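You operate a simulated robot arm through the tools that you are given. There is no shell and no other tool. Be economical: measure what you need, move in short steps, check, and stop when the job is done.

The job below is to be done with a simulated two-armed robot. You get a single attempt, and the scene is never put back.

TASK
Pick up the eye link with one hand, pass it to the other hand and put it in the glass of the light box.

Only the result counts: the job must be done as asked and must still hold three seconds after the hand-in. Knocking over, shifting, dropping, spilling or breaking anything else fails it.

THE ROBOT
Two 6-joint arms with two-finger parallel grippers on one trunk, on a base that drives. Base frame: it is fixed to the floor where the robot stands at the start and does not move with it; the origin is under the middle of the robot, x ahead of it, y to its left, z up; the surface under the hand at the start is at about z = 88.6. Lengths are in cm, angles in rad, forces in N, time in s.
The left shoulder is at the start at [8, 21.6, 158], the right one opposite. With the tool pointing down near the work surface each hand reaches from about 10 to 72 cm from the robot's upright axis, wherever it stands, measured 20 degrees to its own side. Places, roughly: glass of the light box (16x16 cm) [-358, -20, 92]. Payload 3.43 kg a hand.
The TCP of each hand is the grasp point between the finger pads, 3 cm short of the fingertips. In the tool frame z runs along the fingers and y along their closing line. The gripper opens to 9.4 cm. The fingers are 2.8 cm wide and 1 cm thick; the gripper's body (5 by 9.6 cm) begins 5.5 cm behind the TCP.
Orientation is that of the tool frame in the base frame, as [roll, pitch, yaw] about the fixed x, y, z axes, in that order (R = Rz(yaw) Ry(pitch) Rx(roll)). With the fingers straight down and closing along the base's y, the tool's x points along the base's -x, its y along +y and its z along -z.

THE INTERFACE
- The arms move only by the tool apply_moves. It takes "left_plan", "right_plan" or both (then of equal length, played together; a hand with none holds still); each is one flat list of numbers, 7 for each row, row after row: the shift along the base's x, y, z in cm, then the turn, a rotation vector about the base's x, y, z in rad, then the gripper command, from -1 (fully open) to 1 (shut), values between in proportion. In form: [x, y, z, wx, wy, wz, claw, x, y, z, wx, wy, wz, claw, ...]. A call has 1 to 12 rows; each row shifts and turns the commanded pose from where the row before left it. Each row takes 0.2 s and may step no farther than 5 cm and 0.15 rad from the row before; otherwise, or with a gripper value out of range, the whole call is refused. Where a pose cannot be reached the arm comes as near as it can. A force on the tool above 40 N (or 10 N above the force at the start of the call, whichever is more), or a blocked arm, ends the call early, and 0.2 s more pass. The fingers move at their own pace (about 7.2 cm/s each) and stop on an object; they squeeze with about 44 N. The grip force told is the motor's: it shows also when the fingers shut on nothing. Time passes only in rows, and 0.2 s behind the last, so rows that do not move let the fingers close. It gives the time, the measured TCP pose, the force on the tool (base axes), the opening and the grip force at its end, in the units of the frame above (readings bear some noise), with the torque about the TCP (base axes, N m) and any sound that the robot's microphone picked up.
- Cameras (640 x 400 px; columns grow to the right, rows downward): "scene" is now at [9.65, -1.8, 172.95]; the picture's right is [-0.25, -0.97, 0.00], its down [-0.80, 0.21, -0.55] and it looks along [0.54, -0.14, -0.83] (base axes); focal length 284 px, centre (320, 200). "left" rides on the left gripper at [7.6, -1.4, -10.2] in its tool frame; the picture's right is [0.18, 0.98, 0.00], its down [-0.75, 0.14, -0.64] and it looks along [-0.63, 0.12, 0.77] (tool axes); focal length 243 px, centre (320, 200). "right" rides on the right gripper at [7.6, 1.4, -10.3] in its tool frame; the picture's right is [-0.18, 0.98, 0.00], its down [-0.75, -0.14, -0.64] and it looks along [-0.63, -0.12, 0.77] (tool axes); focal length 243 px, centre (320, 200). There is no depth. A picture from a camera that has moved, and an enlarged one, comes with that camera's place and axes in the base frame and with its lens.
- capture(camera): a new picture of that camera. The clock stands still meanwhile.
- raise_lower(by): slides the trunk up (or, below 0, down) by that many cm; the arms and the scene camera ride with it, the base frame stays. It gives what a move gives, with no picture.
- base_move(legs): drives the robot by 1 to 6 legs, each [ahead, left, turn to the left] in cm, cm and rad, along the robot's own axes; the way and the turn of a leg run together, so that a leg with both is an arc; at most 150 cm and 3.142 rad a leg. The arms and the cameras ride along, it lands a little off, and it stops where it bumps. It gives what a move gives.
- pan_tilt(pan, tilt): turns the head with the scene camera to pan (to the left, within 1.501 rad either way) and tilt (down, from -0.506 to 1.204), counted from straight ahead of the robot. It gives what a move gives.
- enlarge(camera, box): a new picture of the part [left, top, right, bottom] of that camera's present view, enlarged. The clock stands still meanwhile.
- job_done(): hands the job in; it is judged then, once.

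Work in short steps. Places have to be worked out from the pictures, the camera data and where the tool is seen: move nearer, look again, correct. Check each grasp and each placing, and mend what went wrong. You have 120 turns and 92 pictures in all, those below and enlarged ones among them. Open the grippers and draw the arms clear of the work before you hand the job in, unless the task says otherwise; then end with one line.

The tools are called after "Request:" as name(argument=value, ...) on one line, values as JSON. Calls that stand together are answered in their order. apply_moves: Moves the arms, as the interface text tells. Its arguments: {"type":"object","properties":{"left_plan":{"type":"array","items":{"type":"number"}},"right_plan":{"type":"array","items":{"type":"number"}}},"required":[]} The other tools are called the same way: raise_lower (by) slides the trunk up or down; base_move (legs) drives the base; pan_tilt (pan, tilt) turns the head that bears the scene camera; capture (camera) takes a picture; enlarge (camera, box) takes an enlarged picture of a part of a camera's view; job_done () hands the job in.

At the start:

```text
clock: 0.0
left_tool_pos: [62.86, 11.03, 109.46]
left_tcp_rot: [-3.141, 0.001, 3.139]
left_wrist_force: [-0.3, 0.7, -0.3]
left_moment: [0.01, -0.03, 0.0]
left_width: 9.37
left_grasp_force: 0.1
right_tool_pos: [36.76, -27.67, 100.01]
right_tcp_rot: [-3.138, 0.002, -3.141]
right_wrist_force: [-0.3, 0.2, 0.5]
right_moment: [0.01, -0.04, -0.04]
right_width: 9.41
right_grasp_force: 0.0
trunk travel left (down, up): [-81.0, 3.0]
robot x, y, heading: [0.1, -0.04, -0.002]
head pan, tilt: [-0.257, 0.983]
```

scene: 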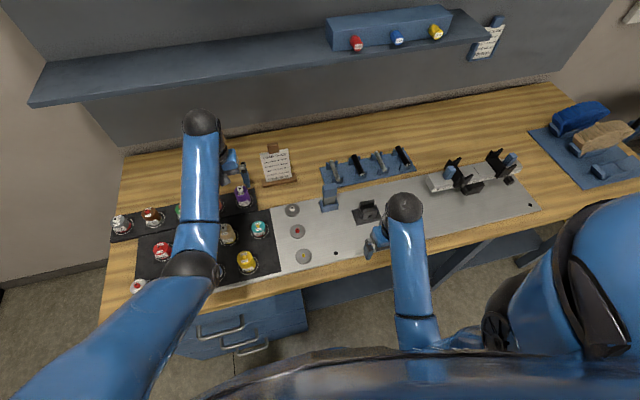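
right: 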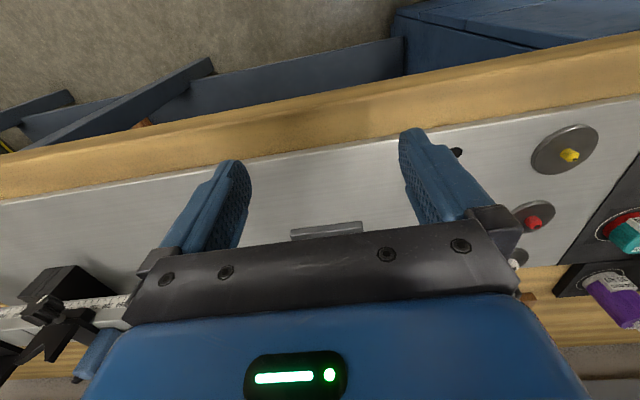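
left: 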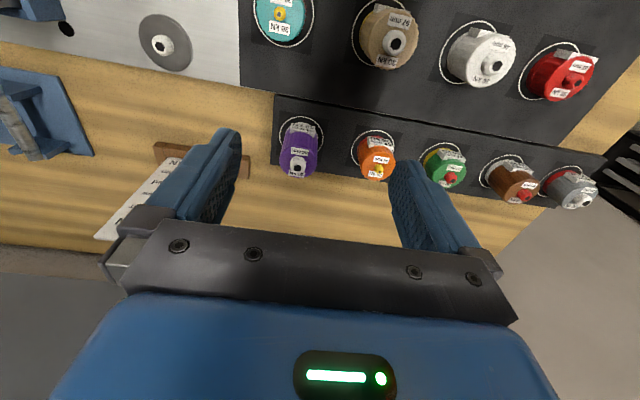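

I see a bench with bottles, tools and a fixture; I enlarge the parts to find the eye link.

Request:
enlarge(camera="scene", box=[240, 130, 440, 270])

Request:
enlarge(camera="scene", box=[410, 90, 640, 230])

Request:
enlarge(camera="scene", box=[100, 130, 300, 300])

```text
2.86 times, centred on (340, 200) of scene
camera zoom: at [9.65, -1.8, 172.95], right [-0.25, -0.97, 0.0], down [-0.8, 0.21, -0.55], along [0.54, -0.14, -0.83], focal length 810 px, centre (263, 200)
```

zoom: 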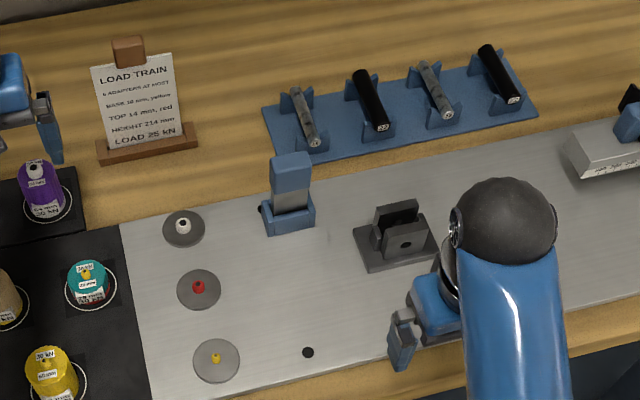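

```text
2.78 times, centred on (525, 160) of scene
camera zoom: at [9.65, -1.8, 172.95], right [-0.25, -0.97, 0.0], down [-0.8, 0.21, -0.55], along [0.54, -0.14, -0.83], focal length 789 px, centre (-250, 311)
```

zoom: 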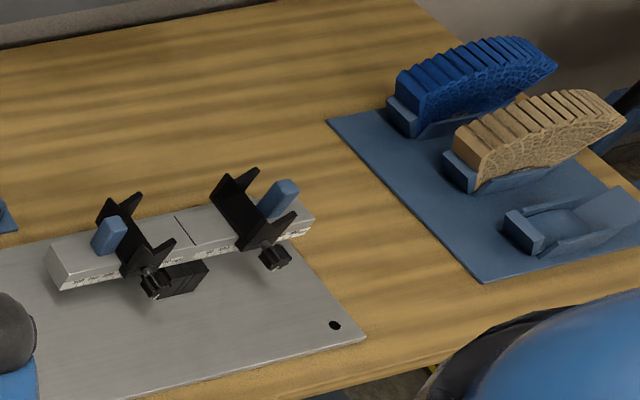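

```text
2.35 times, centred on (200, 215) of scene
camera zoom: at [9.65, -1.8, 172.95], right [-0.25, -0.97, 0.0], down [-0.8, 0.21, -0.55], along [0.54, -0.14, -0.83], focal length 667 px, centre (602, 165)
```

zoom: 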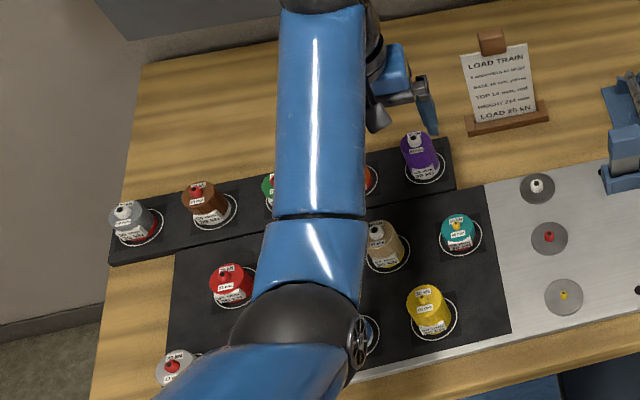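

No eye link on this bench. I look around with the head for other benches.

Request:
pan_tilt(pan=1.5, tilt=0.5)

Request:
capture(camera="scene")

Request:
pan_tilt(pan=-1.5, tilt=0.5)

Request:
capture(camera="scene")

```text
clock: 1.8
left_tool_pos: [62.93, 11.05, 109.65]
left_tcp_rot: [3.141, 0.0, 3.139]
left_wrist_force: [-0.2, 0.5, 0.3]
left_moment: [-0.01, -0.03, 0.03]
left_width: 9.38
left_grasp_force: 0.2
right_tool_pos: [36.76, -27.85, 99.93]
right_tcp_rot: [-3.138, 0.002, 3.141]
right_wrist_force: [-0.4, 0.1, 0.3]
right_moment: [0.01, 0.01, -0.01]
right_width: 9.4
right_grasp_force: 0.2
trunk travel left (down, up): [-81.0, 3.0]
robot x, y, heading: [-0.37, -0.21, 0.005]
head pan, tilt: [1.499, 0.499]
```

```text
85 pictures are left
camera scene: at [3.47, 9.07, 176.94], right [1.0, -0.07, 0.0], down [-0.03, -0.48, -0.88], along [0.06, 0.88, -0.48], focal length 284 px, centre (320, 200)
```

scene: 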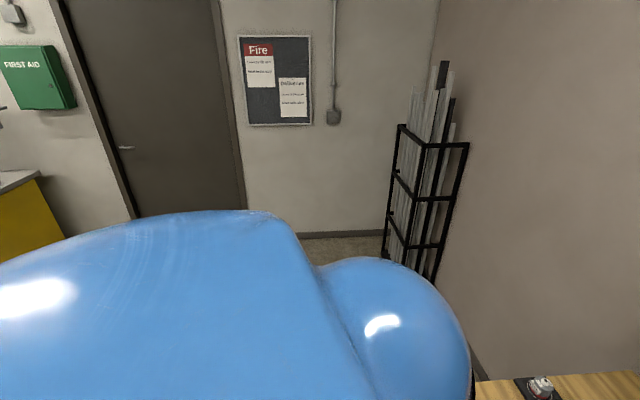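

```text
clock: 4.4
left_tool_pos: [62.76, 11.16, 109.55]
left_tcp_rot: [-3.139, 0.002, 3.14]
left_wrist_force: [-0.8, 0.0, 0.5]
left_moment: [-0.02, 0.02, -0.02]
left_width: 9.39
left_grasp_force: 0.1
right_tool_pos: [36.81, -27.75, 100.05]
right_tcp_rot: [-3.138, 0.001, 3.14]
right_wrist_force: [0.1, 1.1, -0.6]
right_moment: [0.01, -0.04, 0.01]
right_width: 9.43
right_grasp_force: 0.1
trunk travel left (down, up): [-81.0, 3.0]
robot x, y, heading: [-0.31, 0.02, -0.002]
head pan, tilt: [-1.499, 0.499]
```

```text
84 pictures are left
camera scene: at [3.47, -9.08, 176.94], right [-1.0, -0.07, 0.0], down [-0.03, 0.48, -0.88], along [0.06, -0.88, -0.48], focal length 284 px, centre (320, 200)
```

scene: 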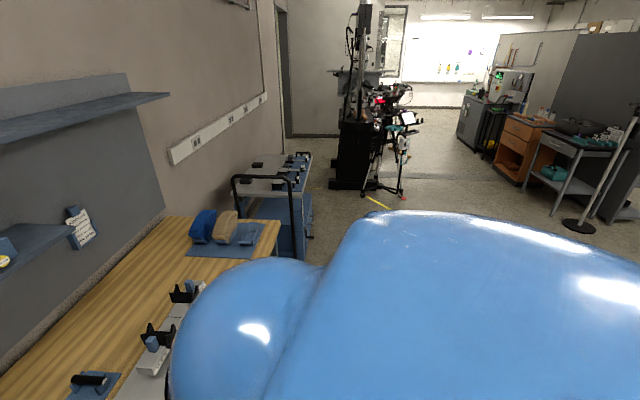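

A cart and other benches lie to the right and behind. I enlarge those.

Request:
enlarge(camera="scene", box=[220, 130, 340, 270])

Request:
enlarge(camera="scene", box=[440, 50, 640, 240])

Request:
base_move(legs=[[-60, 0, 0]])

```text
2.86 times, centred on (280, 200) of scene
camera zoom: at [3.47, -9.08, 176.94], right [-1.0, -0.07, 0.0], down [-0.03, 0.48, -0.88], along [0.06, -0.88, -0.48], focal length 810 px, centre (434, 200)
```

zoom: 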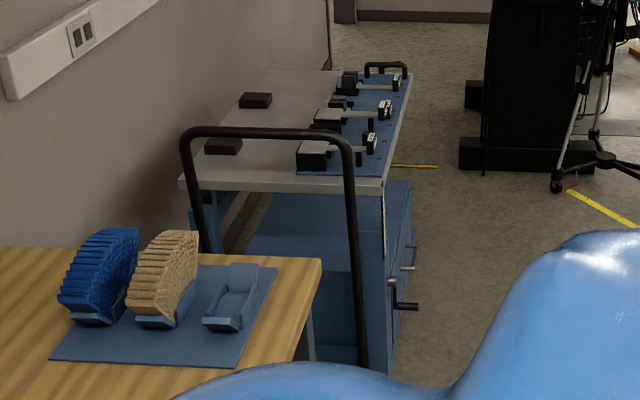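

```text
2.11 times, centred on (540, 145) of scene
camera zoom: at [3.47, -9.08, 176.94], right [-1.0, -0.07, 0.0], down [-0.03, 0.48, -0.88], along [0.06, -0.88, -0.48], focal length 597 px, centre (-143, 316)
```

zoom: 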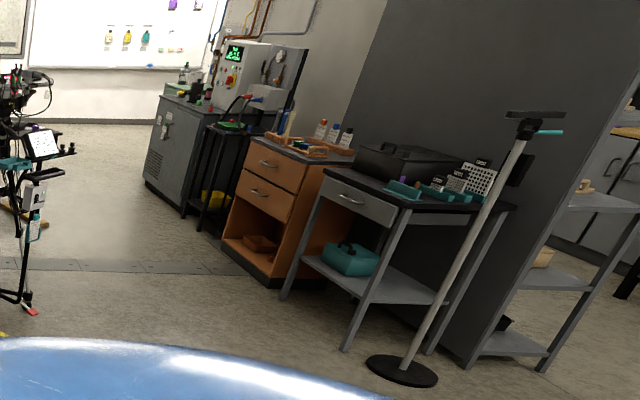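

```text
clock: 7.8
left_tool_pos: [3.13, 10.99, 109.51]
left_tcp_rot: [-3.141, 0.0, -3.14]
left_wrist_force: [0.6, 1.0, 0.3]
left_moment: [-0.04, 0.02, 0.0]
left_width: 9.4
left_grasp_force: 0.0
right_tool_pos: [-22.88, -27.79, 100.0]
right_tcp_rot: [-3.138, 0.0, -3.138]
right_wrist_force: [0.5, -0.2, 0.7]
right_moment: [-0.03, 0.03, 0.0]
right_width: 9.39
right_grasp_force: 0.0
trunk travel left (down, up): [-81.0, 3.0]
robot x, y, heading: [-59.99, -0.22, 0.0]
head pan, tilt: [-1.499, 0.499]
```

The cart at the right shows devices on a mat. I turn right to see the rest of the room, behind too.

Request:
base_move(legs=[[0, 0, -1.57]])

Request:
pan_tilt(pan=-1.3, tilt=0.3)

Request:
capture(camera="scene")

Request:
pan_tilt(pan=-0.2, tilt=0.3)

Request:
capture(camera="scene")

Request:
pan_tilt(pan=0.5, tilt=0.5)

Request:
enlarge(camera="scene", box=[200, 100, 440, 250])

```text
clock: 12.0
left_tool_pos: [-49.23, -62.93, 109.55]
left_tcp_rot: [-3.141, 0.001, 1.566]
left_wrist_force: [0.7, 0.5, -1.0]
left_moment: [-0.03, -0.01, 0.02]
left_width: 9.38
left_grasp_force: 0.0
right_tool_pos: [-87.68, -36.57, 99.99]
right_tcp_rot: [-3.138, 0.002, 1.568]
right_wrist_force: [-0.3, 0.5, 0.0]
right_moment: [0.01, -0.02, 0.02]
right_width: 9.41
right_grasp_force: 0.0
trunk travel left (down, up): [-81.0, 3.0]
robot x, y, heading: [-59.64, -0.23, -1.576]
head pan, tilt: [-1.499, 0.499]
```

```text
clock: 12.7
left_tool_pos: [-49.19, -62.89, 109.58]
left_tcp_rot: [3.14, 0.0, 1.566]
left_wrist_force: [-0.7, 0.5, 0.1]
left_moment: [0.0, 0.04, 0.01]
left_width: 9.4
left_grasp_force: 0.0
right_tool_pos: [-87.73, -36.72, 99.99]
right_tcp_rot: [-3.138, 0.002, 1.567]
right_wrist_force: [0.0, 0.0, 0.7]
right_moment: [0.0, 0.0, -0.01]
right_width: 9.4
right_grasp_force: 0.2
trunk travel left (down, up): [-81.0, 3.0]
robot x, y, heading: [-59.88, 0.17, -1.576]
head pan, tilt: [-1.3, 0.3]
```

```text
81 pictures are left
camera scene: at [-69.11, -5.54, 178.78], right [-0.26, 0.96, 0.0], down [0.29, 0.08, -0.96], along [-0.92, -0.25, -0.3], focal length 284 px, centre (320, 200)
```

scene: 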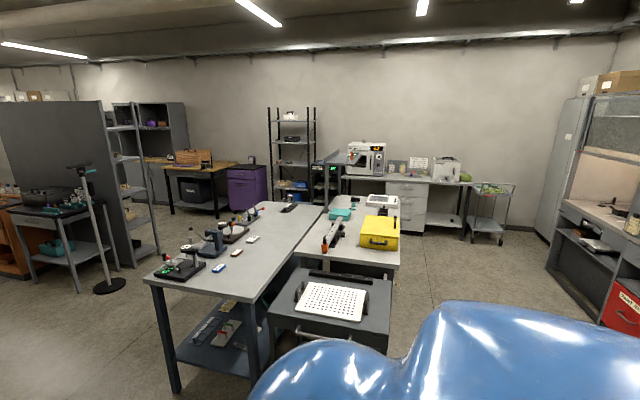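

```text
clock: 14.1
left_tool_pos: [-49.16, -62.86, 109.55]
left_tcp_rot: [3.141, 0.001, 1.566]
left_wrist_force: [0.1, 0.1, 0.2]
left_moment: [-0.01, 0.02, 0.0]
left_width: 9.38
left_grasp_force: 0.0
right_tool_pos: [-87.86, -36.71, 100.04]
right_tcp_rot: [-3.139, 0.002, 1.567]
right_wrist_force: [0.3, 0.8, 0.5]
right_moment: [0.0, 0.01, 0.0]
right_width: 9.4
right_grasp_force: 0.1
trunk travel left (down, up): [-81.0, 3.0]
robot x, y, heading: [-59.7, 0.07, -1.576]
head pan, tilt: [-0.201, 0.3]
```

```text
80 pictures are left
camera scene: at [-62.02, -12.24, 178.78], right [-0.98, 0.2, 0.0], down [0.06, 0.29, -0.96], along [-0.2, -0.94, -0.3], focal length 284 px, centre (320, 200)
```

scene: 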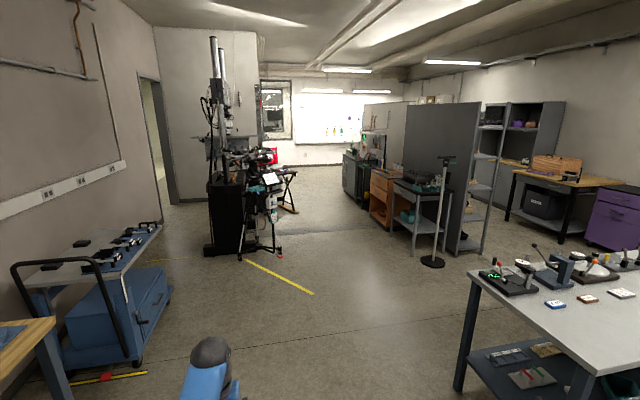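

```text
clock: 15.1
left_tool_pos: [-49.17, -63.04, 109.66]
left_tcp_rot: [3.141, 0.002, 1.565]
left_wrist_force: [0.1, 0.7, 0.0]
left_moment: [-0.01, 0.02, 0.04]
left_width: 9.41
left_grasp_force: 0.1
right_tool_pos: [-87.78, -36.67, 99.88]
right_tcp_rot: [-3.138, 0.001, 1.567]
right_wrist_force: [0.1, 0.7, 0.0]
right_moment: [0.01, 0.02, -0.04]
right_width: 9.38
right_grasp_force: 0.0
trunk travel left (down, up): [-81.0, 3.0]
robot x, y, heading: [-59.77, -0.09, -1.575]
head pan, tilt: [0.499, 0.499]
```

```text
2.67 times, centred on (320, 175) of scene
camera zoom: at [-55.8, -11.11, 176.94], right [-0.88, -0.47, 0.0], down [-0.23, 0.42, -0.88], along [0.42, -0.77, -0.48], focal length 756 px, centre (320, 267)
```

zoom: 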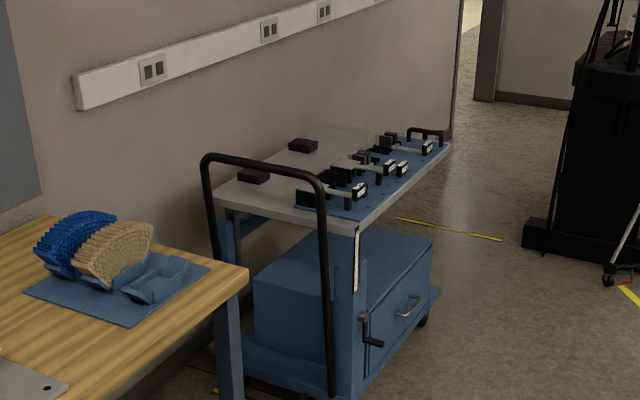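

The light box seems to be on the second bench in the middle. I look there enlarged.

Request:
pan_tilt(pan=-1.3, tilt=0.3)

Request:
enlarge(camera="scene", box=[300, 150, 420, 260])

Request:
enlarge(camera="scene", box=[150, 190, 310, 310])

```text
clock: 16.9
left_tool_pos: [-49.15, -63.04, 109.56]
left_tcp_rot: [3.141, 0.0, 1.566]
left_wrist_force: [-0.2, -0.4, 0.3]
left_moment: [0.02, -0.02, 0.01]
left_width: 9.41
left_grasp_force: 0.1
right_tool_pos: [-87.82, -36.62, 100.04]
right_tcp_rot: [-3.138, 0.002, 1.567]
right_wrist_force: [0.1, 0.6, -1.0]
right_moment: [0.01, -0.03, -0.01]
right_width: 9.41
right_grasp_force: 0.0
trunk travel left (down, up): [-81.0, 3.0]
robot x, y, heading: [-59.52, -0.16, -1.575]
head pan, tilt: [-1.3, 0.3]
```

```text
3.64 times, centred on (360, 205) of scene
camera zoom: at [-69.12, -5.56, 178.78], right [-0.26, 0.96, 0.0], down [0.29, 0.08, -0.96], along [-0.92, -0.25, -0.3], focal length 1031 px, centre (174, 182)
```

zoom: 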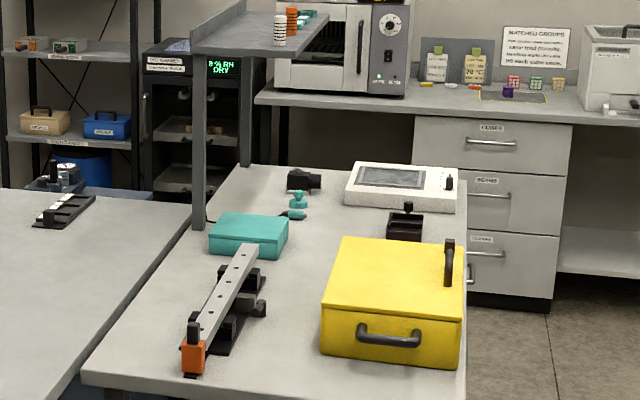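

```text
3.33 times, centred on (230, 250) of scene
camera zoom: at [-69.12, -5.56, 178.78], right [-0.26, 0.96, 0.0], down [0.29, 0.08, -0.96], along [-0.92, -0.25, -0.3], focal length 945 px, centre (620, 33)
```

zoom: 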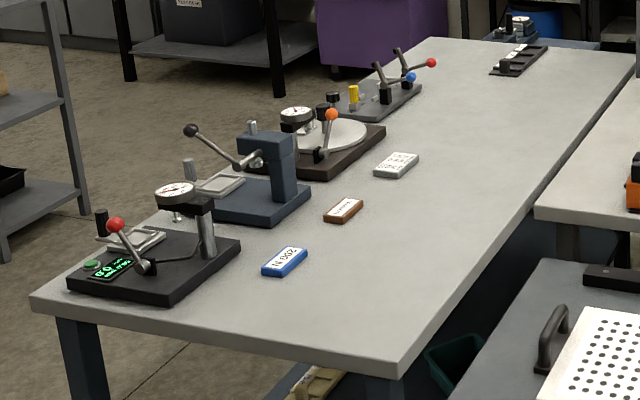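

The light box is at the far right corner of the second bench, next to its right edge (y≈1). I drive along that side, facing the bench, and look for the eye link there.

Request:
base_move(legs=[[-85, 0, 0], [0, -130, 0], [0, -60, 0]])

Request:
pan_tilt(pan=-0.3, tilt=0.6)

Request:
capture(camera="scene")

```text
clock: 30.5
left_tool_pos: [-237.9, 21.72, 109.58]
left_tcp_rot: [-3.14, 0.001, 1.57]
left_wrist_force: [0.0, 0.6, 0.2]
left_moment: [-0.01, 0.02, 0.0]
left_width: 9.37
left_grasp_force: 0.0
right_tool_pos: [-276.82, 47.74, 100.05]
right_tcp_rot: [-3.138, 0.003, 1.575]
right_wrist_force: [0.3, -0.2, -1.2]
right_moment: [-0.02, 0.01, -0.03]
right_width: 9.42
right_grasp_force: 0.1
trunk travel left (down, up): [-81.0, 3.0]
robot x, y, heading: [-249.03, 84.9, -1.567]
head pan, tilt: [-1.3, 0.3]
```

```text
clock: 31.8
left_tool_pos: [-238.1, 21.73, 109.71]
left_tcp_rot: [3.141, -0.001, 1.575]
left_wrist_force: [0.1, -0.3, 0.4]
left_moment: [0.02, 0.01, 0.03]
left_width: 9.38
left_grasp_force: 0.0
right_tool_pos: [-276.94, 47.74, 100.16]
right_tcp_rot: [-3.137, 0.002, 1.574]
right_wrist_force: [-0.1, 0.1, 0.3]
right_moment: [0.04, 0.0, 0.0]
right_width: 9.41
right_grasp_force: 0.1
trunk travel left (down, up): [-81.0, 3.0]
robot x, y, heading: [-249.43, 84.57, -1.571]
head pan, tilt: [-0.3, 0.6]
```

```text
76 pictures are left
camera scene: at [-252.09, 73.05, 176.03], right [-0.96, 0.29, 0.0], down [0.17, 0.54, -0.83], along [-0.24, -0.79, -0.56], focal length 284 px, centre (320, 200)
```

scene: 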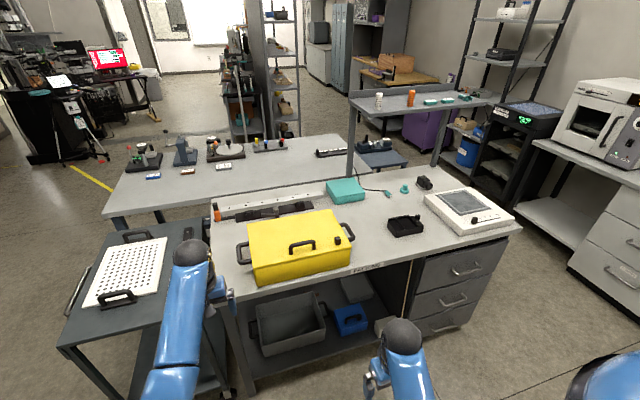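

Request:
enlarge(camera="scene", box=[300, 80, 520, 250])

Request:
enlarge(camera="scene", box=[100, 120, 340, 280])

```text
2.35 times, centred on (410, 165) of scene
camera zoom: at [-252.09, 73.05, 176.03], right [-0.96, 0.29, 0.0], down [0.17, 0.54, -0.83], along [-0.24, -0.79, -0.56], focal length 667 px, centre (108, 282)
```

zoom: 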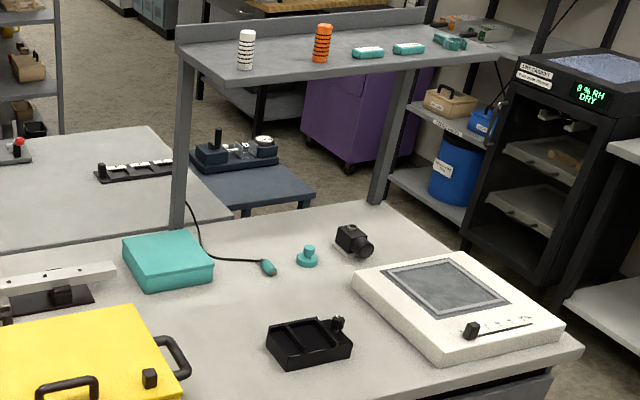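

```text
2.50 times, centred on (220, 200) of scene
camera zoom: at [-252.09, 73.05, 176.03], right [-0.96, 0.29, 0.0], down [0.17, 0.54, -0.83], along [-0.24, -0.79, -0.56], focal length 709 px, centre (570, 200)
```

zoom: 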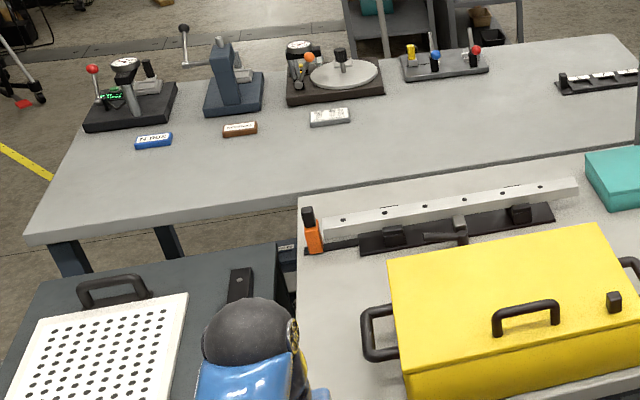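

Not obvious yet. I enlarge candidates more: the specimen strip, the dry cabinet, the black tray.

Request:
enlarge(camera="scene", box=[300, 130, 400, 190])

Request:
enlarge(camera="scene", box=[380, 160, 520, 250])

Request:
enlarge(camera="scene", box=[440, 60, 640, 200])

```text
6.40 times, centred on (350, 160) of scene
camera zoom: at [-252.09, 73.05, 176.03], right [-0.96, 0.29, 0.0], down [0.17, 0.54, -0.83], along [-0.24, -0.79, -0.56], focal length 1815 px, centre (128, 456)
```

zoom: 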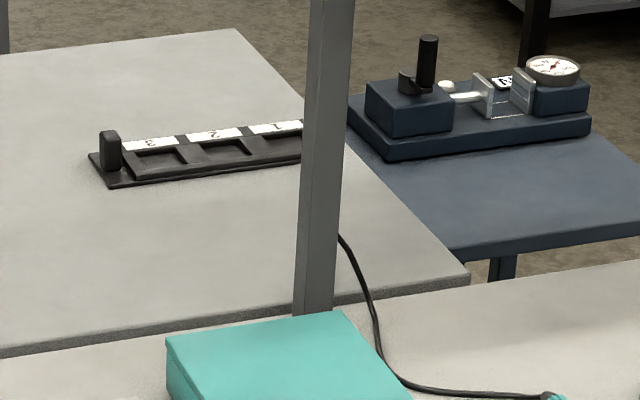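

```text
4.44 times, centred on (450, 205) of scene
camera zoom: at [-252.09, 73.05, 176.03], right [-0.96, 0.29, 0.0], down [0.17, 0.54, -0.83], along [-0.24, -0.79, -0.56], focal length 1260 px, centre (-258, 178)
```

zoom: 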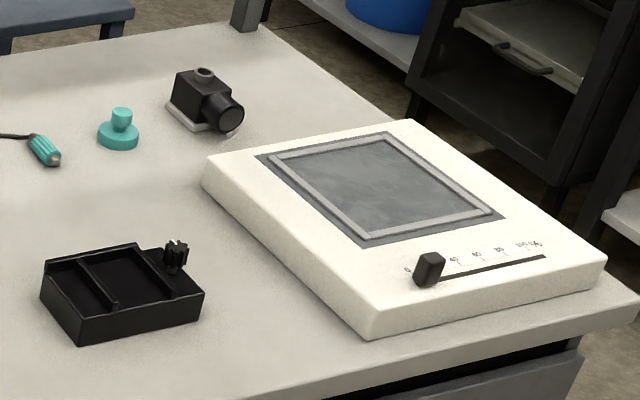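

```text
2.86 times, centred on (540, 130) of scene
camera zoom: at [-252.09, 73.05, 176.03], right [-0.96, 0.29, 0.0], down [0.17, 0.54, -0.83], along [-0.24, -0.79, -0.56], focal length 810 px, centre (-309, 400)
```

zoom: 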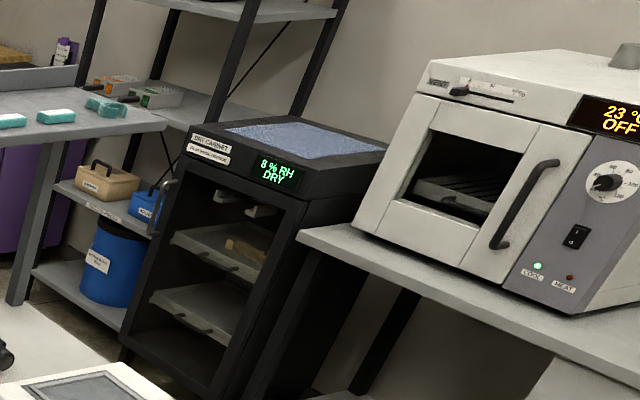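

Still no eye link. I look at the other directions from here.

Request:
pan_tilt(pan=-1.5, tilt=0.4)

Request:
capture(camera="scene")

Request:
pan_tilt(pan=0.7, tilt=0.3)

Request:
capture(camera="scene")

```text
clock: 33.2
left_tool_pos: [-238.08, 21.64, 109.51]
left_tcp_rot: [-3.14, -0.003, 1.573]
left_wrist_force: [-0.1, -0.2, 0.2]
left_moment: [-0.02, -0.02, -0.01]
left_width: 9.41
left_grasp_force: 0.1
right_tool_pos: [-277.0, 47.69, 99.97]
right_tcp_rot: [-3.138, 0.001, 1.574]
right_wrist_force: [0.5, -0.1, 0.2]
right_moment: [-0.01, 0.01, 0.01]
right_width: 9.39
right_grasp_force: 0.1
trunk travel left (down, up): [-81.0, 3.0]
robot x, y, heading: [-249.21, 84.66, -1.57]
head pan, tilt: [-1.499, 0.4]
```

```text
70 pictures are left
camera scene: at [-258.77, 80.82, 177.85], right [-0.07, 1.0, 0.0], down [0.39, 0.03, -0.92], along [-0.92, -0.07, -0.39], focal length 284 px, centre (320, 200)
```

scene: 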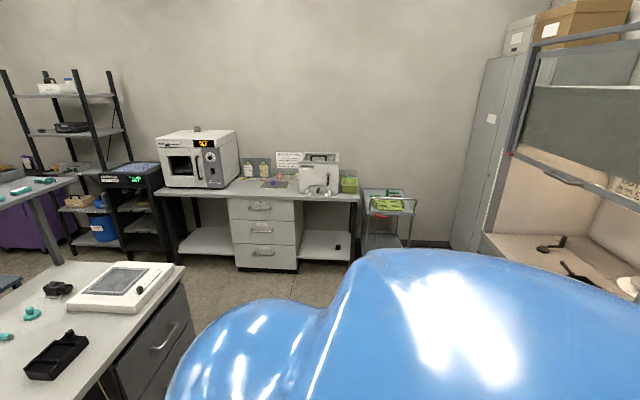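

```text
clock: 35.3
left_tool_pos: [-238.1, 21.71, 109.53]
left_tcp_rot: [-3.141, 0.0, 1.574]
left_wrist_force: [-0.1, -0.3, -0.4]
left_moment: [-0.01, 0.0, 0.0]
left_width: 9.43
left_grasp_force: 0.0
right_tool_pos: [-277.01, 47.87, 99.85]
right_tcp_rot: [-3.14, 0.001, 1.575]
right_wrist_force: [-0.2, 0.5, -0.2]
right_moment: [-0.03, -0.01, -0.01]
right_width: 9.39
right_grasp_force: 0.0
trunk travel left (down, up): [-81.0, 3.0]
robot x, y, heading: [-249.28, 84.62, -1.57]
head pan, tilt: [0.7, 0.3]
```

```text
69 pictures are left
camera scene: at [-243.52, 74.37, 178.78], right [-0.76, -0.65, 0.0], down [-0.19, 0.23, -0.96], along [0.62, -0.73, -0.3], focal length 284 px, centre (320, 200)
```

scene: 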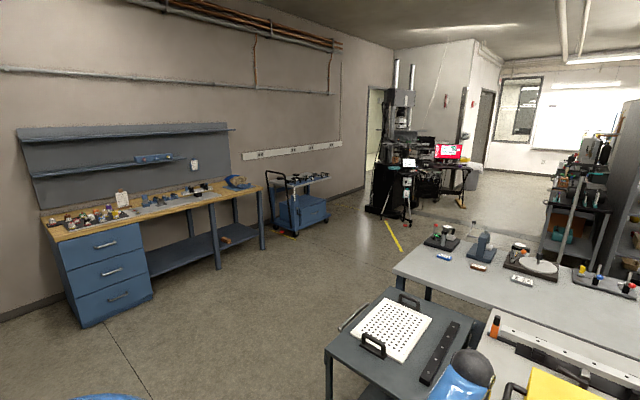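

I enlarge the oven counter and the grey bench tools.

Request:
pan_tilt(pan=-1.5, tilt=0.4)

Request:
enlarge(camera="scene", box=[230, 140, 430, 260])

Request:
enlarge(camera="scene", box=[0, 60, 180, 250])

Request:
enlarge(camera="scene", box=[480, 150, 640, 300])

```text
clock: 37.4
left_tool_pos: [-238.18, 21.65, 109.55]
left_tcp_rot: [3.141, 0.0, 1.572]
left_wrist_force: [-0.4, 0.0, 0.1]
left_moment: [0.02, -0.02, -0.05]
left_width: 9.38
left_grasp_force: 0.1
right_tool_pos: [-277.02, 47.72, 99.92]
right_tcp_rot: [-3.138, 0.002, 1.574]
right_wrist_force: [-0.8, 1.2, -0.5]
right_moment: [0.03, -0.01, -0.01]
right_width: 9.4
right_grasp_force: 0.2
trunk travel left (down, up): [-81.0, 3.0]
robot x, y, heading: [-248.99, 84.57, -1.566]
head pan, tilt: [-1.499, 0.4]
```

```text
3.20 times, centred on (330, 200) of scene
camera zoom: at [-258.78, 80.82, 177.85], right [-0.07, 1.0, 0.0], down [0.39, 0.03, -0.92], along [-0.92, -0.07, -0.39], focal length 908 px, centre (288, 200)
```

zoom: 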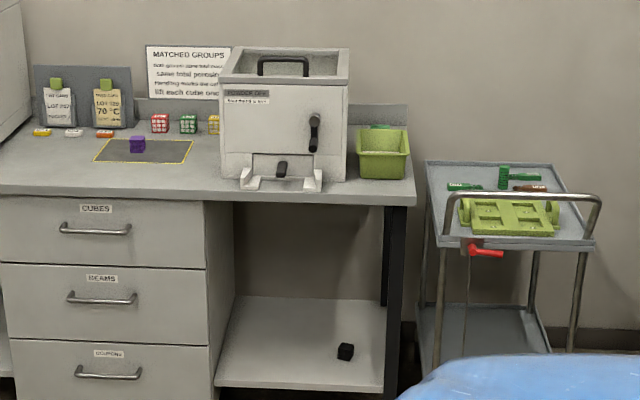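

```text
2.11 times, centred on (90, 155) of scene
camera zoom: at [-258.78, 80.82, 177.85], right [-0.07, 1.0, 0.0], down [0.39, 0.03, -0.92], along [-0.92, -0.07, -0.39], focal length 597 px, centre (804, 295)
```

zoom: 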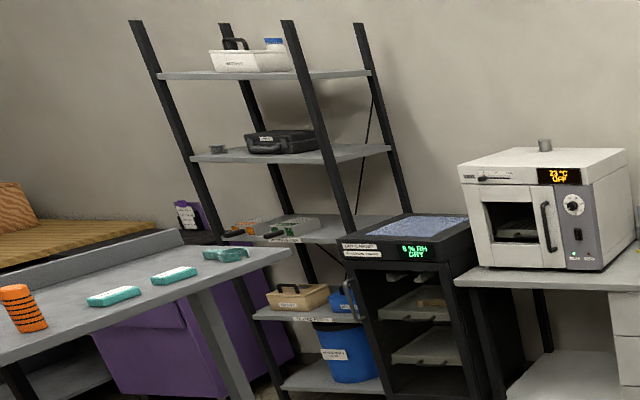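

```text
2.67 times, centred on (560, 225) of scene
camera zoom: at [-258.78, 80.82, 177.85], right [-0.07, 1.0, 0.0], down [0.39, 0.03, -0.92], along [-0.92, -0.07, -0.39], focal length 756 px, centre (-320, 133)
```

zoom: 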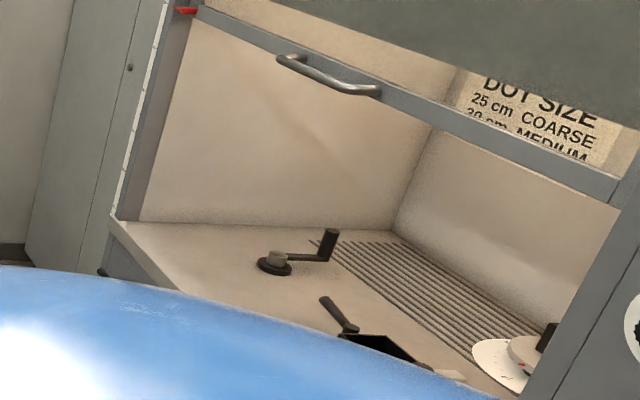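

Not found here. I drive to the open area on the other side to inspect the black machine, the orange and grey benches, and the cart.

Request:
base_move(legs=[[0, 150, 0], [120, 0, 0]])

Request:
pan_tilt(pan=0.0, tilt=0.25)

Request:
enlarge(camera="scene", box=[60, 60, 340, 260])

Request:
enlarge(camera="scene", box=[340, 60, 620, 260])

Request:
pan_tilt(pan=0.9, tilt=0.6)

Request:
enlarge(camera="scene", box=[150, 50, 450, 250])

```text
clock: 50.5
left_tool_pos: [-91.58, -100.12, 109.55]
left_tcp_rot: [-3.14, 0.004, 1.552]
left_wrist_force: [-0.5, 1.2, 0.2]
left_moment: [-0.01, 0.01, -0.01]
left_width: 9.39
left_grasp_force: 0.1
right_tool_pos: [-129.98, -73.17, 100.03]
right_tcp_rot: [-3.137, 0.001, 1.552]
right_wrist_force: [-0.3, -0.1, 0.0]
right_moment: [-0.01, -0.01, 0.01]
right_width: 9.4
right_grasp_force: 0.1
trunk travel left (down, up): [-81.0, 3.0]
robot x, y, heading: [-101.47, -37.02, -1.59]
head pan, tilt: [-1.499, 0.4]
```

```text
clock: 52.1
left_tool_pos: [-91.56, -100.23, 109.55]
left_tcp_rot: [3.141, 0.0, 1.552]
left_wrist_force: [-0.7, -0.4, -0.7]
left_moment: [0.03, -0.03, 0.03]
left_width: 9.41
left_grasp_force: 0.0
right_tool_pos: [-130.06, -73.49, 99.99]
right_tcp_rot: [-3.136, 0.002, 1.554]
right_wrist_force: [0.4, -0.9, -1.4]
right_moment: [-0.02, 0.0, 0.05]
right_width: 9.43
right_grasp_force: 0.1
trunk travel left (down, up): [-81.0, 3.0]
robot x, y, heading: [-101.88, -36.87, -1.591]
head pan, tilt: [0.0, 0.25]
```

```text
2.00 times, centred on (200, 160) of scene
camera zoom: at [-101.97, -49.52, 179.25], right [-1.0, 0.02, 0.0], down [0.0, 0.25, -0.97], along [-0.02, -0.97, -0.25], focal length 567 px, centre (560, 280)
```

zoom: 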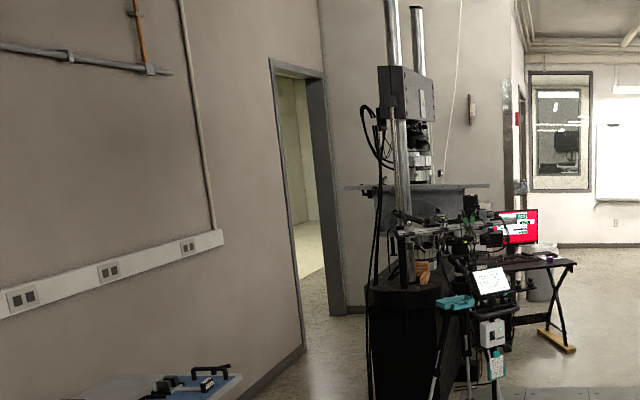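

```text
2.00 times, centred on (480, 160) of scene
camera zoom: at [-101.97, -49.52, 179.25], right [-1.0, 0.02, 0.0], down [0.0, 0.25, -0.97], along [-0.02, -0.97, -0.25], focal length 567 px, centre (0, 280)
```

zoom: 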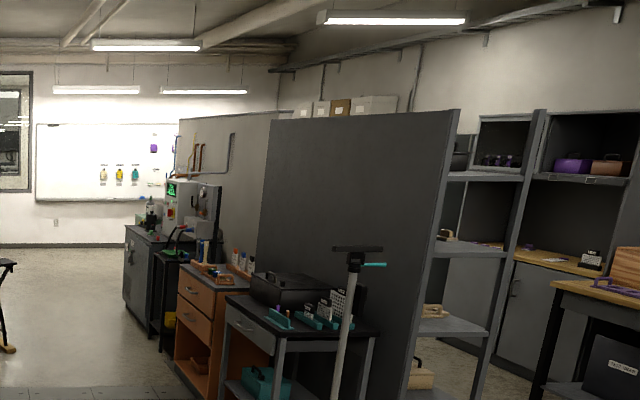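

```text
clock: 53.3
left_tool_pos: [-91.74, -100.17, 109.68]
left_tcp_rot: [-3.142, 0.001, 1.553]
left_wrist_force: [0.0, -0.3, -0.2]
left_moment: [-0.01, 0.01, 0.02]
left_width: 9.41
left_grasp_force: 0.0
right_tool_pos: [-129.85, -73.29, 99.89]
right_tcp_rot: [-3.138, 0.002, 1.554]
right_wrist_force: [0.8, 0.8, 0.5]
right_moment: [0.0, -0.04, -0.03]
right_width: 9.41
right_grasp_force: 0.0
trunk travel left (down, up): [-81.0, 3.0]
robot x, y, heading: [-101.28, -36.96, -1.588]
head pan, tilt: [0.901, 0.6]
```

```text
2.00 times, centred on (300, 150) of scene
camera zoom: at [-94.97, -45.78, 176.03], right [-0.64, -0.77, 0.0], down [-0.44, 0.36, -0.83], along [0.64, -0.53, -0.56], focal length 567 px, centre (360, 300)
```

zoom: 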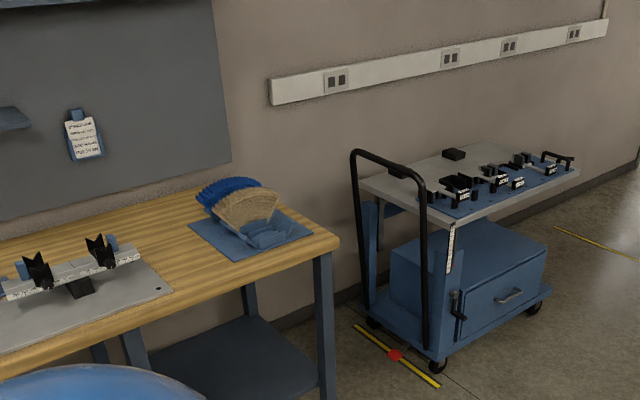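

I enlarge the cart and also the grey measuring bench devices.

Request:
enlarge(camera="scene", box=[325, 115, 445, 165])

Request:
pan_tilt(pan=-0.9, tilt=0.5)

Request:
capture(camera="scene")

```text
5.33 times, centred on (385, 140) of scene
camera zoom: at [-94.97, -45.78, 176.03], right [-0.64, -0.77, 0.0], down [-0.44, 0.36, -0.83], along [0.64, -0.53, -0.56], focal length 1512 px, centre (-27, 520)
```

zoom: 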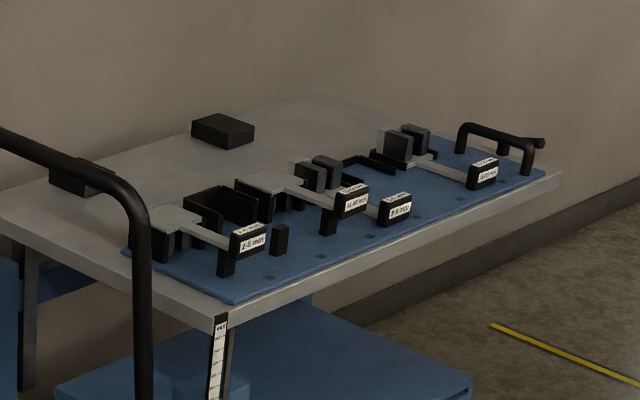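

```text
clock: 55.1
left_tool_pos: [-91.67, -100.22, 109.53]
left_tcp_rot: [-3.14, 0.0, 1.553]
left_wrist_force: [-0.7, 0.2, 0.0]
left_moment: [0.03, 0.0, 0.0]
left_width: 9.4
left_grasp_force: 0.0
right_tool_pos: [-129.91, -73.33, 100.01]
right_tcp_rot: [-3.138, 0.002, 1.554]
right_wrist_force: [-0.3, -0.8, 0.3]
right_moment: [0.03, 0.0, 0.03]
right_width: 9.43
right_grasp_force: 0.1
trunk travel left (down, up): [-81.0, 3.0]
robot x, y, heading: [-101.71, -37.3, -1.591]
head pan, tilt: [-0.901, 0.499]
```

```text
61 pictures are left
camera scene: at [-109.02, -45.68, 176.94], right [-0.61, 0.8, 0.0], down [0.38, 0.29, -0.88], along [-0.7, -0.53, -0.48], focal length 284 px, centre (320, 200)
```

scene: 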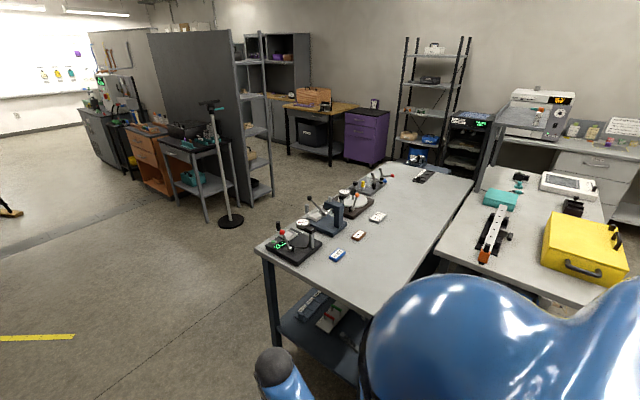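

Request:
enlarge(camera="scene", box=[110, 80, 260, 190])

Request:
enlarge(camera="scene", box=[250, 165, 450, 345])

Request:
enlarge(camera="scene", box=[270, 40, 500, 180])

```text
3.64 times, centred on (185, 135) of scene
camera zoom: at [-109.02, -45.68, 176.94], right [-0.61, 0.8, 0.0], down [0.38, 0.29, -0.88], along [-0.7, -0.53, -0.48], focal length 1031 px, centre (811, 436)
```

zoom: 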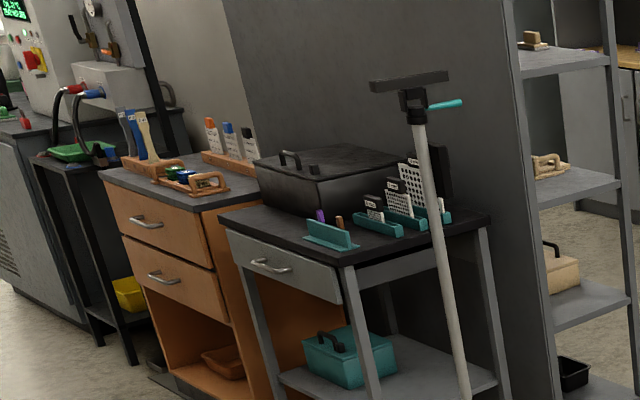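

```text
2.22 times, centred on (350, 255) of scene
camera zoom: at [-109.02, -45.68, 176.94], right [-0.61, 0.8, 0.0], down [0.38, 0.29, -0.88], along [-0.7, -0.53, -0.48], focal length 630 px, centre (253, 78)
```

zoom: 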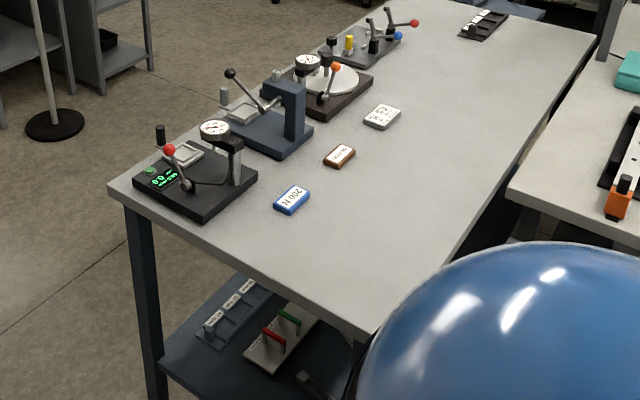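

```text
2.78 times, centred on (385, 110) of scene
camera zoom: at [-109.02, -45.68, 176.94], right [-0.61, 0.8, 0.0], down [0.38, 0.29, -0.88], along [-0.7, -0.53, -0.48], focal length 789 px, centre (139, 450)
```

zoom: 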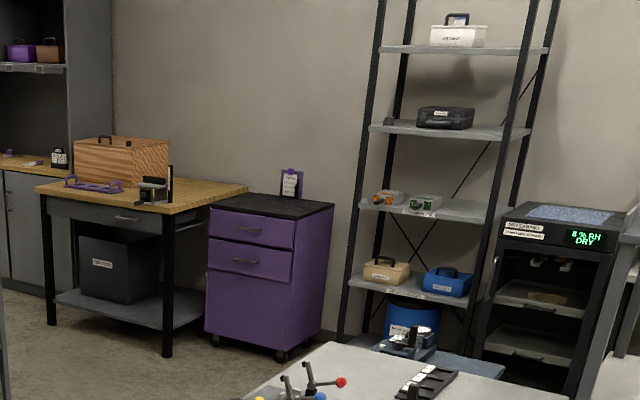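

I enlarge the testing machine and the shelf beneath the grey bench before going back.

Request:
enlarge(camera="scene", box=[265, 280, 375, 350])

Request:
pan_tilt(pan=0.0, tilt=0.25)

Request:
enlarge(camera="scene", box=[230, 90, 360, 210])

Request:
enlarge(camera="scene", box=[400, 140, 530, 240])

```text
5.71 times, centred on (320, 315) of scene
camera zoom: at [-109.02, -45.68, 176.94], right [-0.61, 0.8, 0.0], down [0.38, 0.29, -0.88], along [-0.7, -0.53, -0.48], focal length 1621 px, centre (320, -457)
```

zoom: 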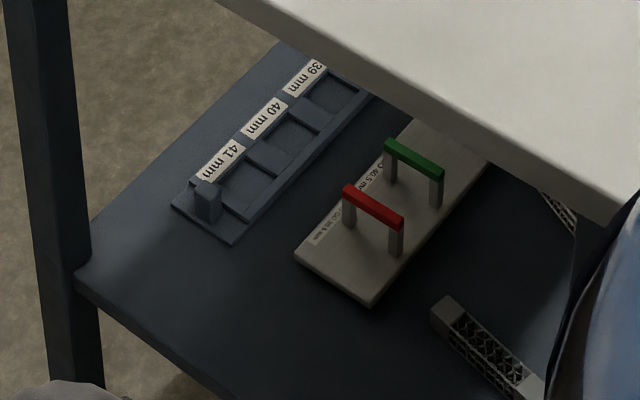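

```text
clock: 56.3
left_tool_pos: [-91.68, -100.15, 109.49]
left_tcp_rot: [-3.141, -0.001, 1.553]
left_wrist_force: [-0.5, -0.2, 0.2]
left_moment: [-0.02, 0.0, 0.01]
left_width: 9.4
left_grasp_force: 0.1
right_tool_pos: [-130.06, -73.31, 100.0]
right_tcp_rot: [-3.139, 0.001, 1.554]
right_wrist_force: [-0.1, -0.5, 0.0]
right_moment: [-0.03, 0.0, 0.04]
right_width: 9.41
right_grasp_force: 0.1
trunk travel left (down, up): [-81.0, 3.0]
robot x, y, heading: [-101.5, -37.24, -1.586]
head pan, tilt: [0.0, 0.25]
```

```text
3.33 times, centred on (295, 150) of scene
camera zoom: at [-101.97, -49.5, 179.25], right [-1.0, 0.02, 0.0], down [0.0, 0.25, -0.97], along [-0.02, -0.97, -0.25], focal length 945 px, centre (403, 367)
```

zoom: 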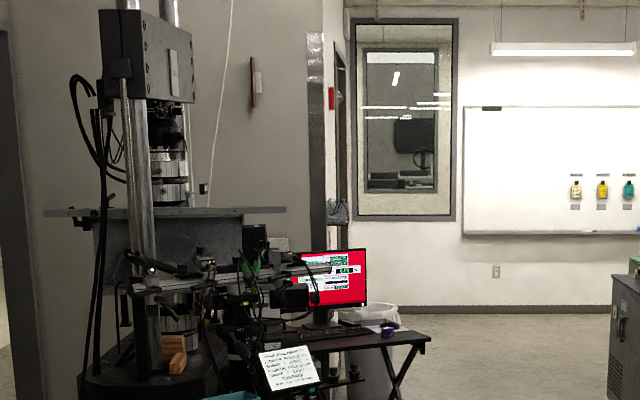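

```text
4.00 times, centred on (465, 190) of scene
camera zoom: at [-101.97, -49.5, 179.25], right [-1.0, 0.02, 0.0], down [0.0, 0.25, -0.97], along [-0.02, -0.97, -0.25], focal length 1134 px, centre (-260, 240)
```

zoom: 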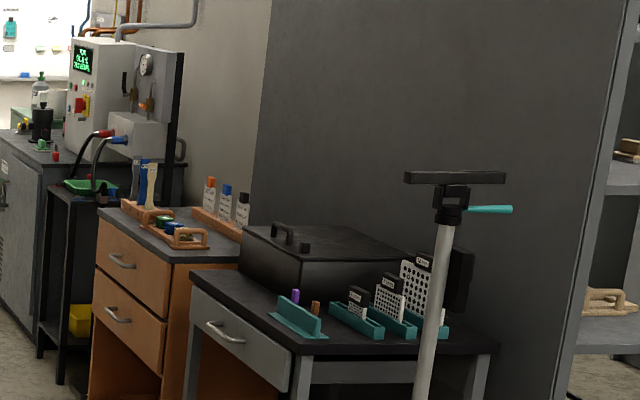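

I return to the light box bench for a close look.

Request:
base_move(legs=[[-120, 0, 0], [0, -150, 0], [0, -60, 0]])

Request:
pan_tilt(pan=0.3, tilt=0.7)

Request:
capture(camera="scene")

```text
clock: 72.4
left_tool_pos: [-298.23, 23.24, 109.42]
left_tcp_rot: [-3.14, 0.0, 1.561]
left_wrist_force: [0.6, -0.2, -0.6]
left_moment: [-0.02, 0.0, -0.04]
left_width: 9.41
left_grasp_force: 0.1
right_tool_pos: [-336.88, 49.83, 100.06]
right_tcp_rot: [-3.134, 0.0, 1.562]
right_wrist_force: [0.6, 0.0, -0.4]
right_moment: [0.01, 0.03, 0.0]
right_width: 9.42
right_grasp_force: 0.0
trunk travel left (down, up): [-81.0, 3.0]
robot x, y, heading: [-308.78, 86.02, -1.581]
head pan, tilt: [0.0, 0.25]
```

```text
clock: 73.3
left_tool_pos: [-298.45, 23.26, 109.52]
left_tcp_rot: [3.141, 0.001, 1.56]
left_wrist_force: [-0.9, 0.1, -0.2]
left_moment: [-0.02, -0.02, 0.02]
left_width: 9.4
left_grasp_force: 0.1
right_tool_pos: [-336.88, 49.77, 99.93]
right_tcp_rot: [-3.139, 0.001, 1.561]
right_wrist_force: [-0.1, -0.1, -0.3]
right_moment: [-0.02, -0.03, 0.01]
right_width: 9.42
right_grasp_force: 0.0
trunk travel left (down, up): [-81.0, 3.0]
robot x, y, heading: [-308.93, 86.08, -1.585]
head pan, tilt: [0.3, 0.7]
```

```text
54 pictures are left
camera scene: at [-306.77, 74.99, 175.17], right [-0.96, -0.29, 0.0], down [-0.18, 0.62, -0.77], along [0.22, -0.73, -0.64], focal length 284 px, centre (320, 200)
```

scene: 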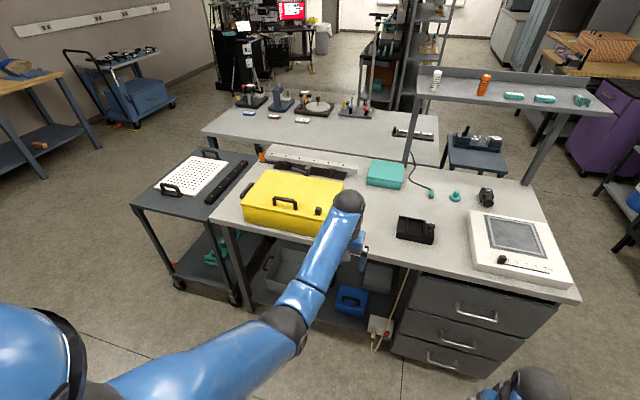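

Request:
enlarge(camera="scene", box=[120, 140, 270, 300])

Request:
enlarge(camera="scene", box=[360, 60, 620, 220])

Request:
enlarge(camera="scene", box=[370, 190, 570, 300])

```text
2.50 times, centred on (195, 220) of scene
camera zoom: at [-306.77, 74.99, 175.17], right [-0.96, -0.29, 0.0], down [-0.18, 0.62, -0.77], along [0.22, -0.73, -0.64], focal length 709 px, centre (632, 150)
```

zoom: 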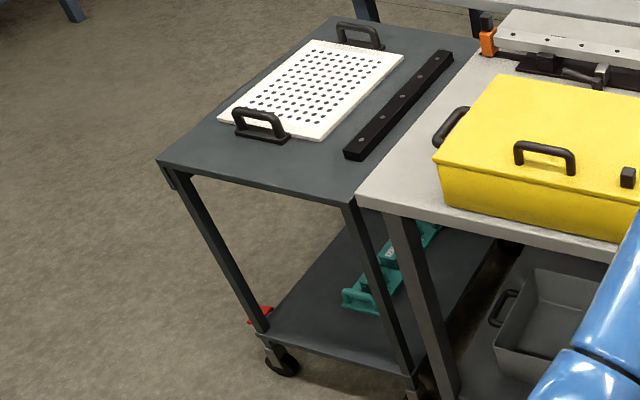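

```text
2.46 times, centred on (490, 140) of scene
camera zoom: at [-306.77, 74.99, 175.17], right [-0.96, -0.29, 0.0], down [-0.18, 0.62, -0.77], along [0.22, -0.73, -0.64], focal length 698 px, centre (-98, 348)
```

zoom: 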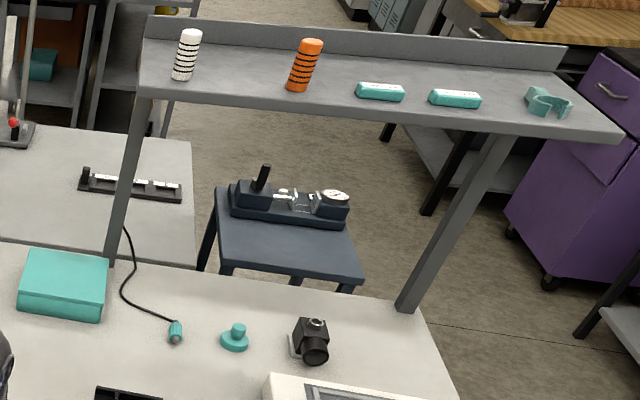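

```text
3.20 times, centred on (470, 245) of scene
camera zoom: at [-306.77, 74.99, 175.17], right [-0.96, -0.29, 0.0], down [-0.18, 0.62, -0.77], along [0.22, -0.73, -0.64], focal length 908 px, centre (-160, 56)
```

zoom: 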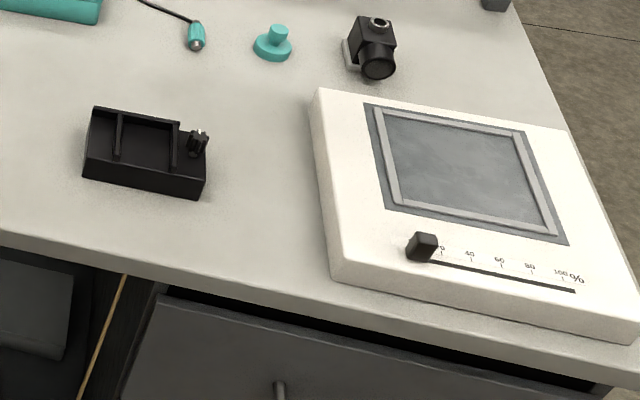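

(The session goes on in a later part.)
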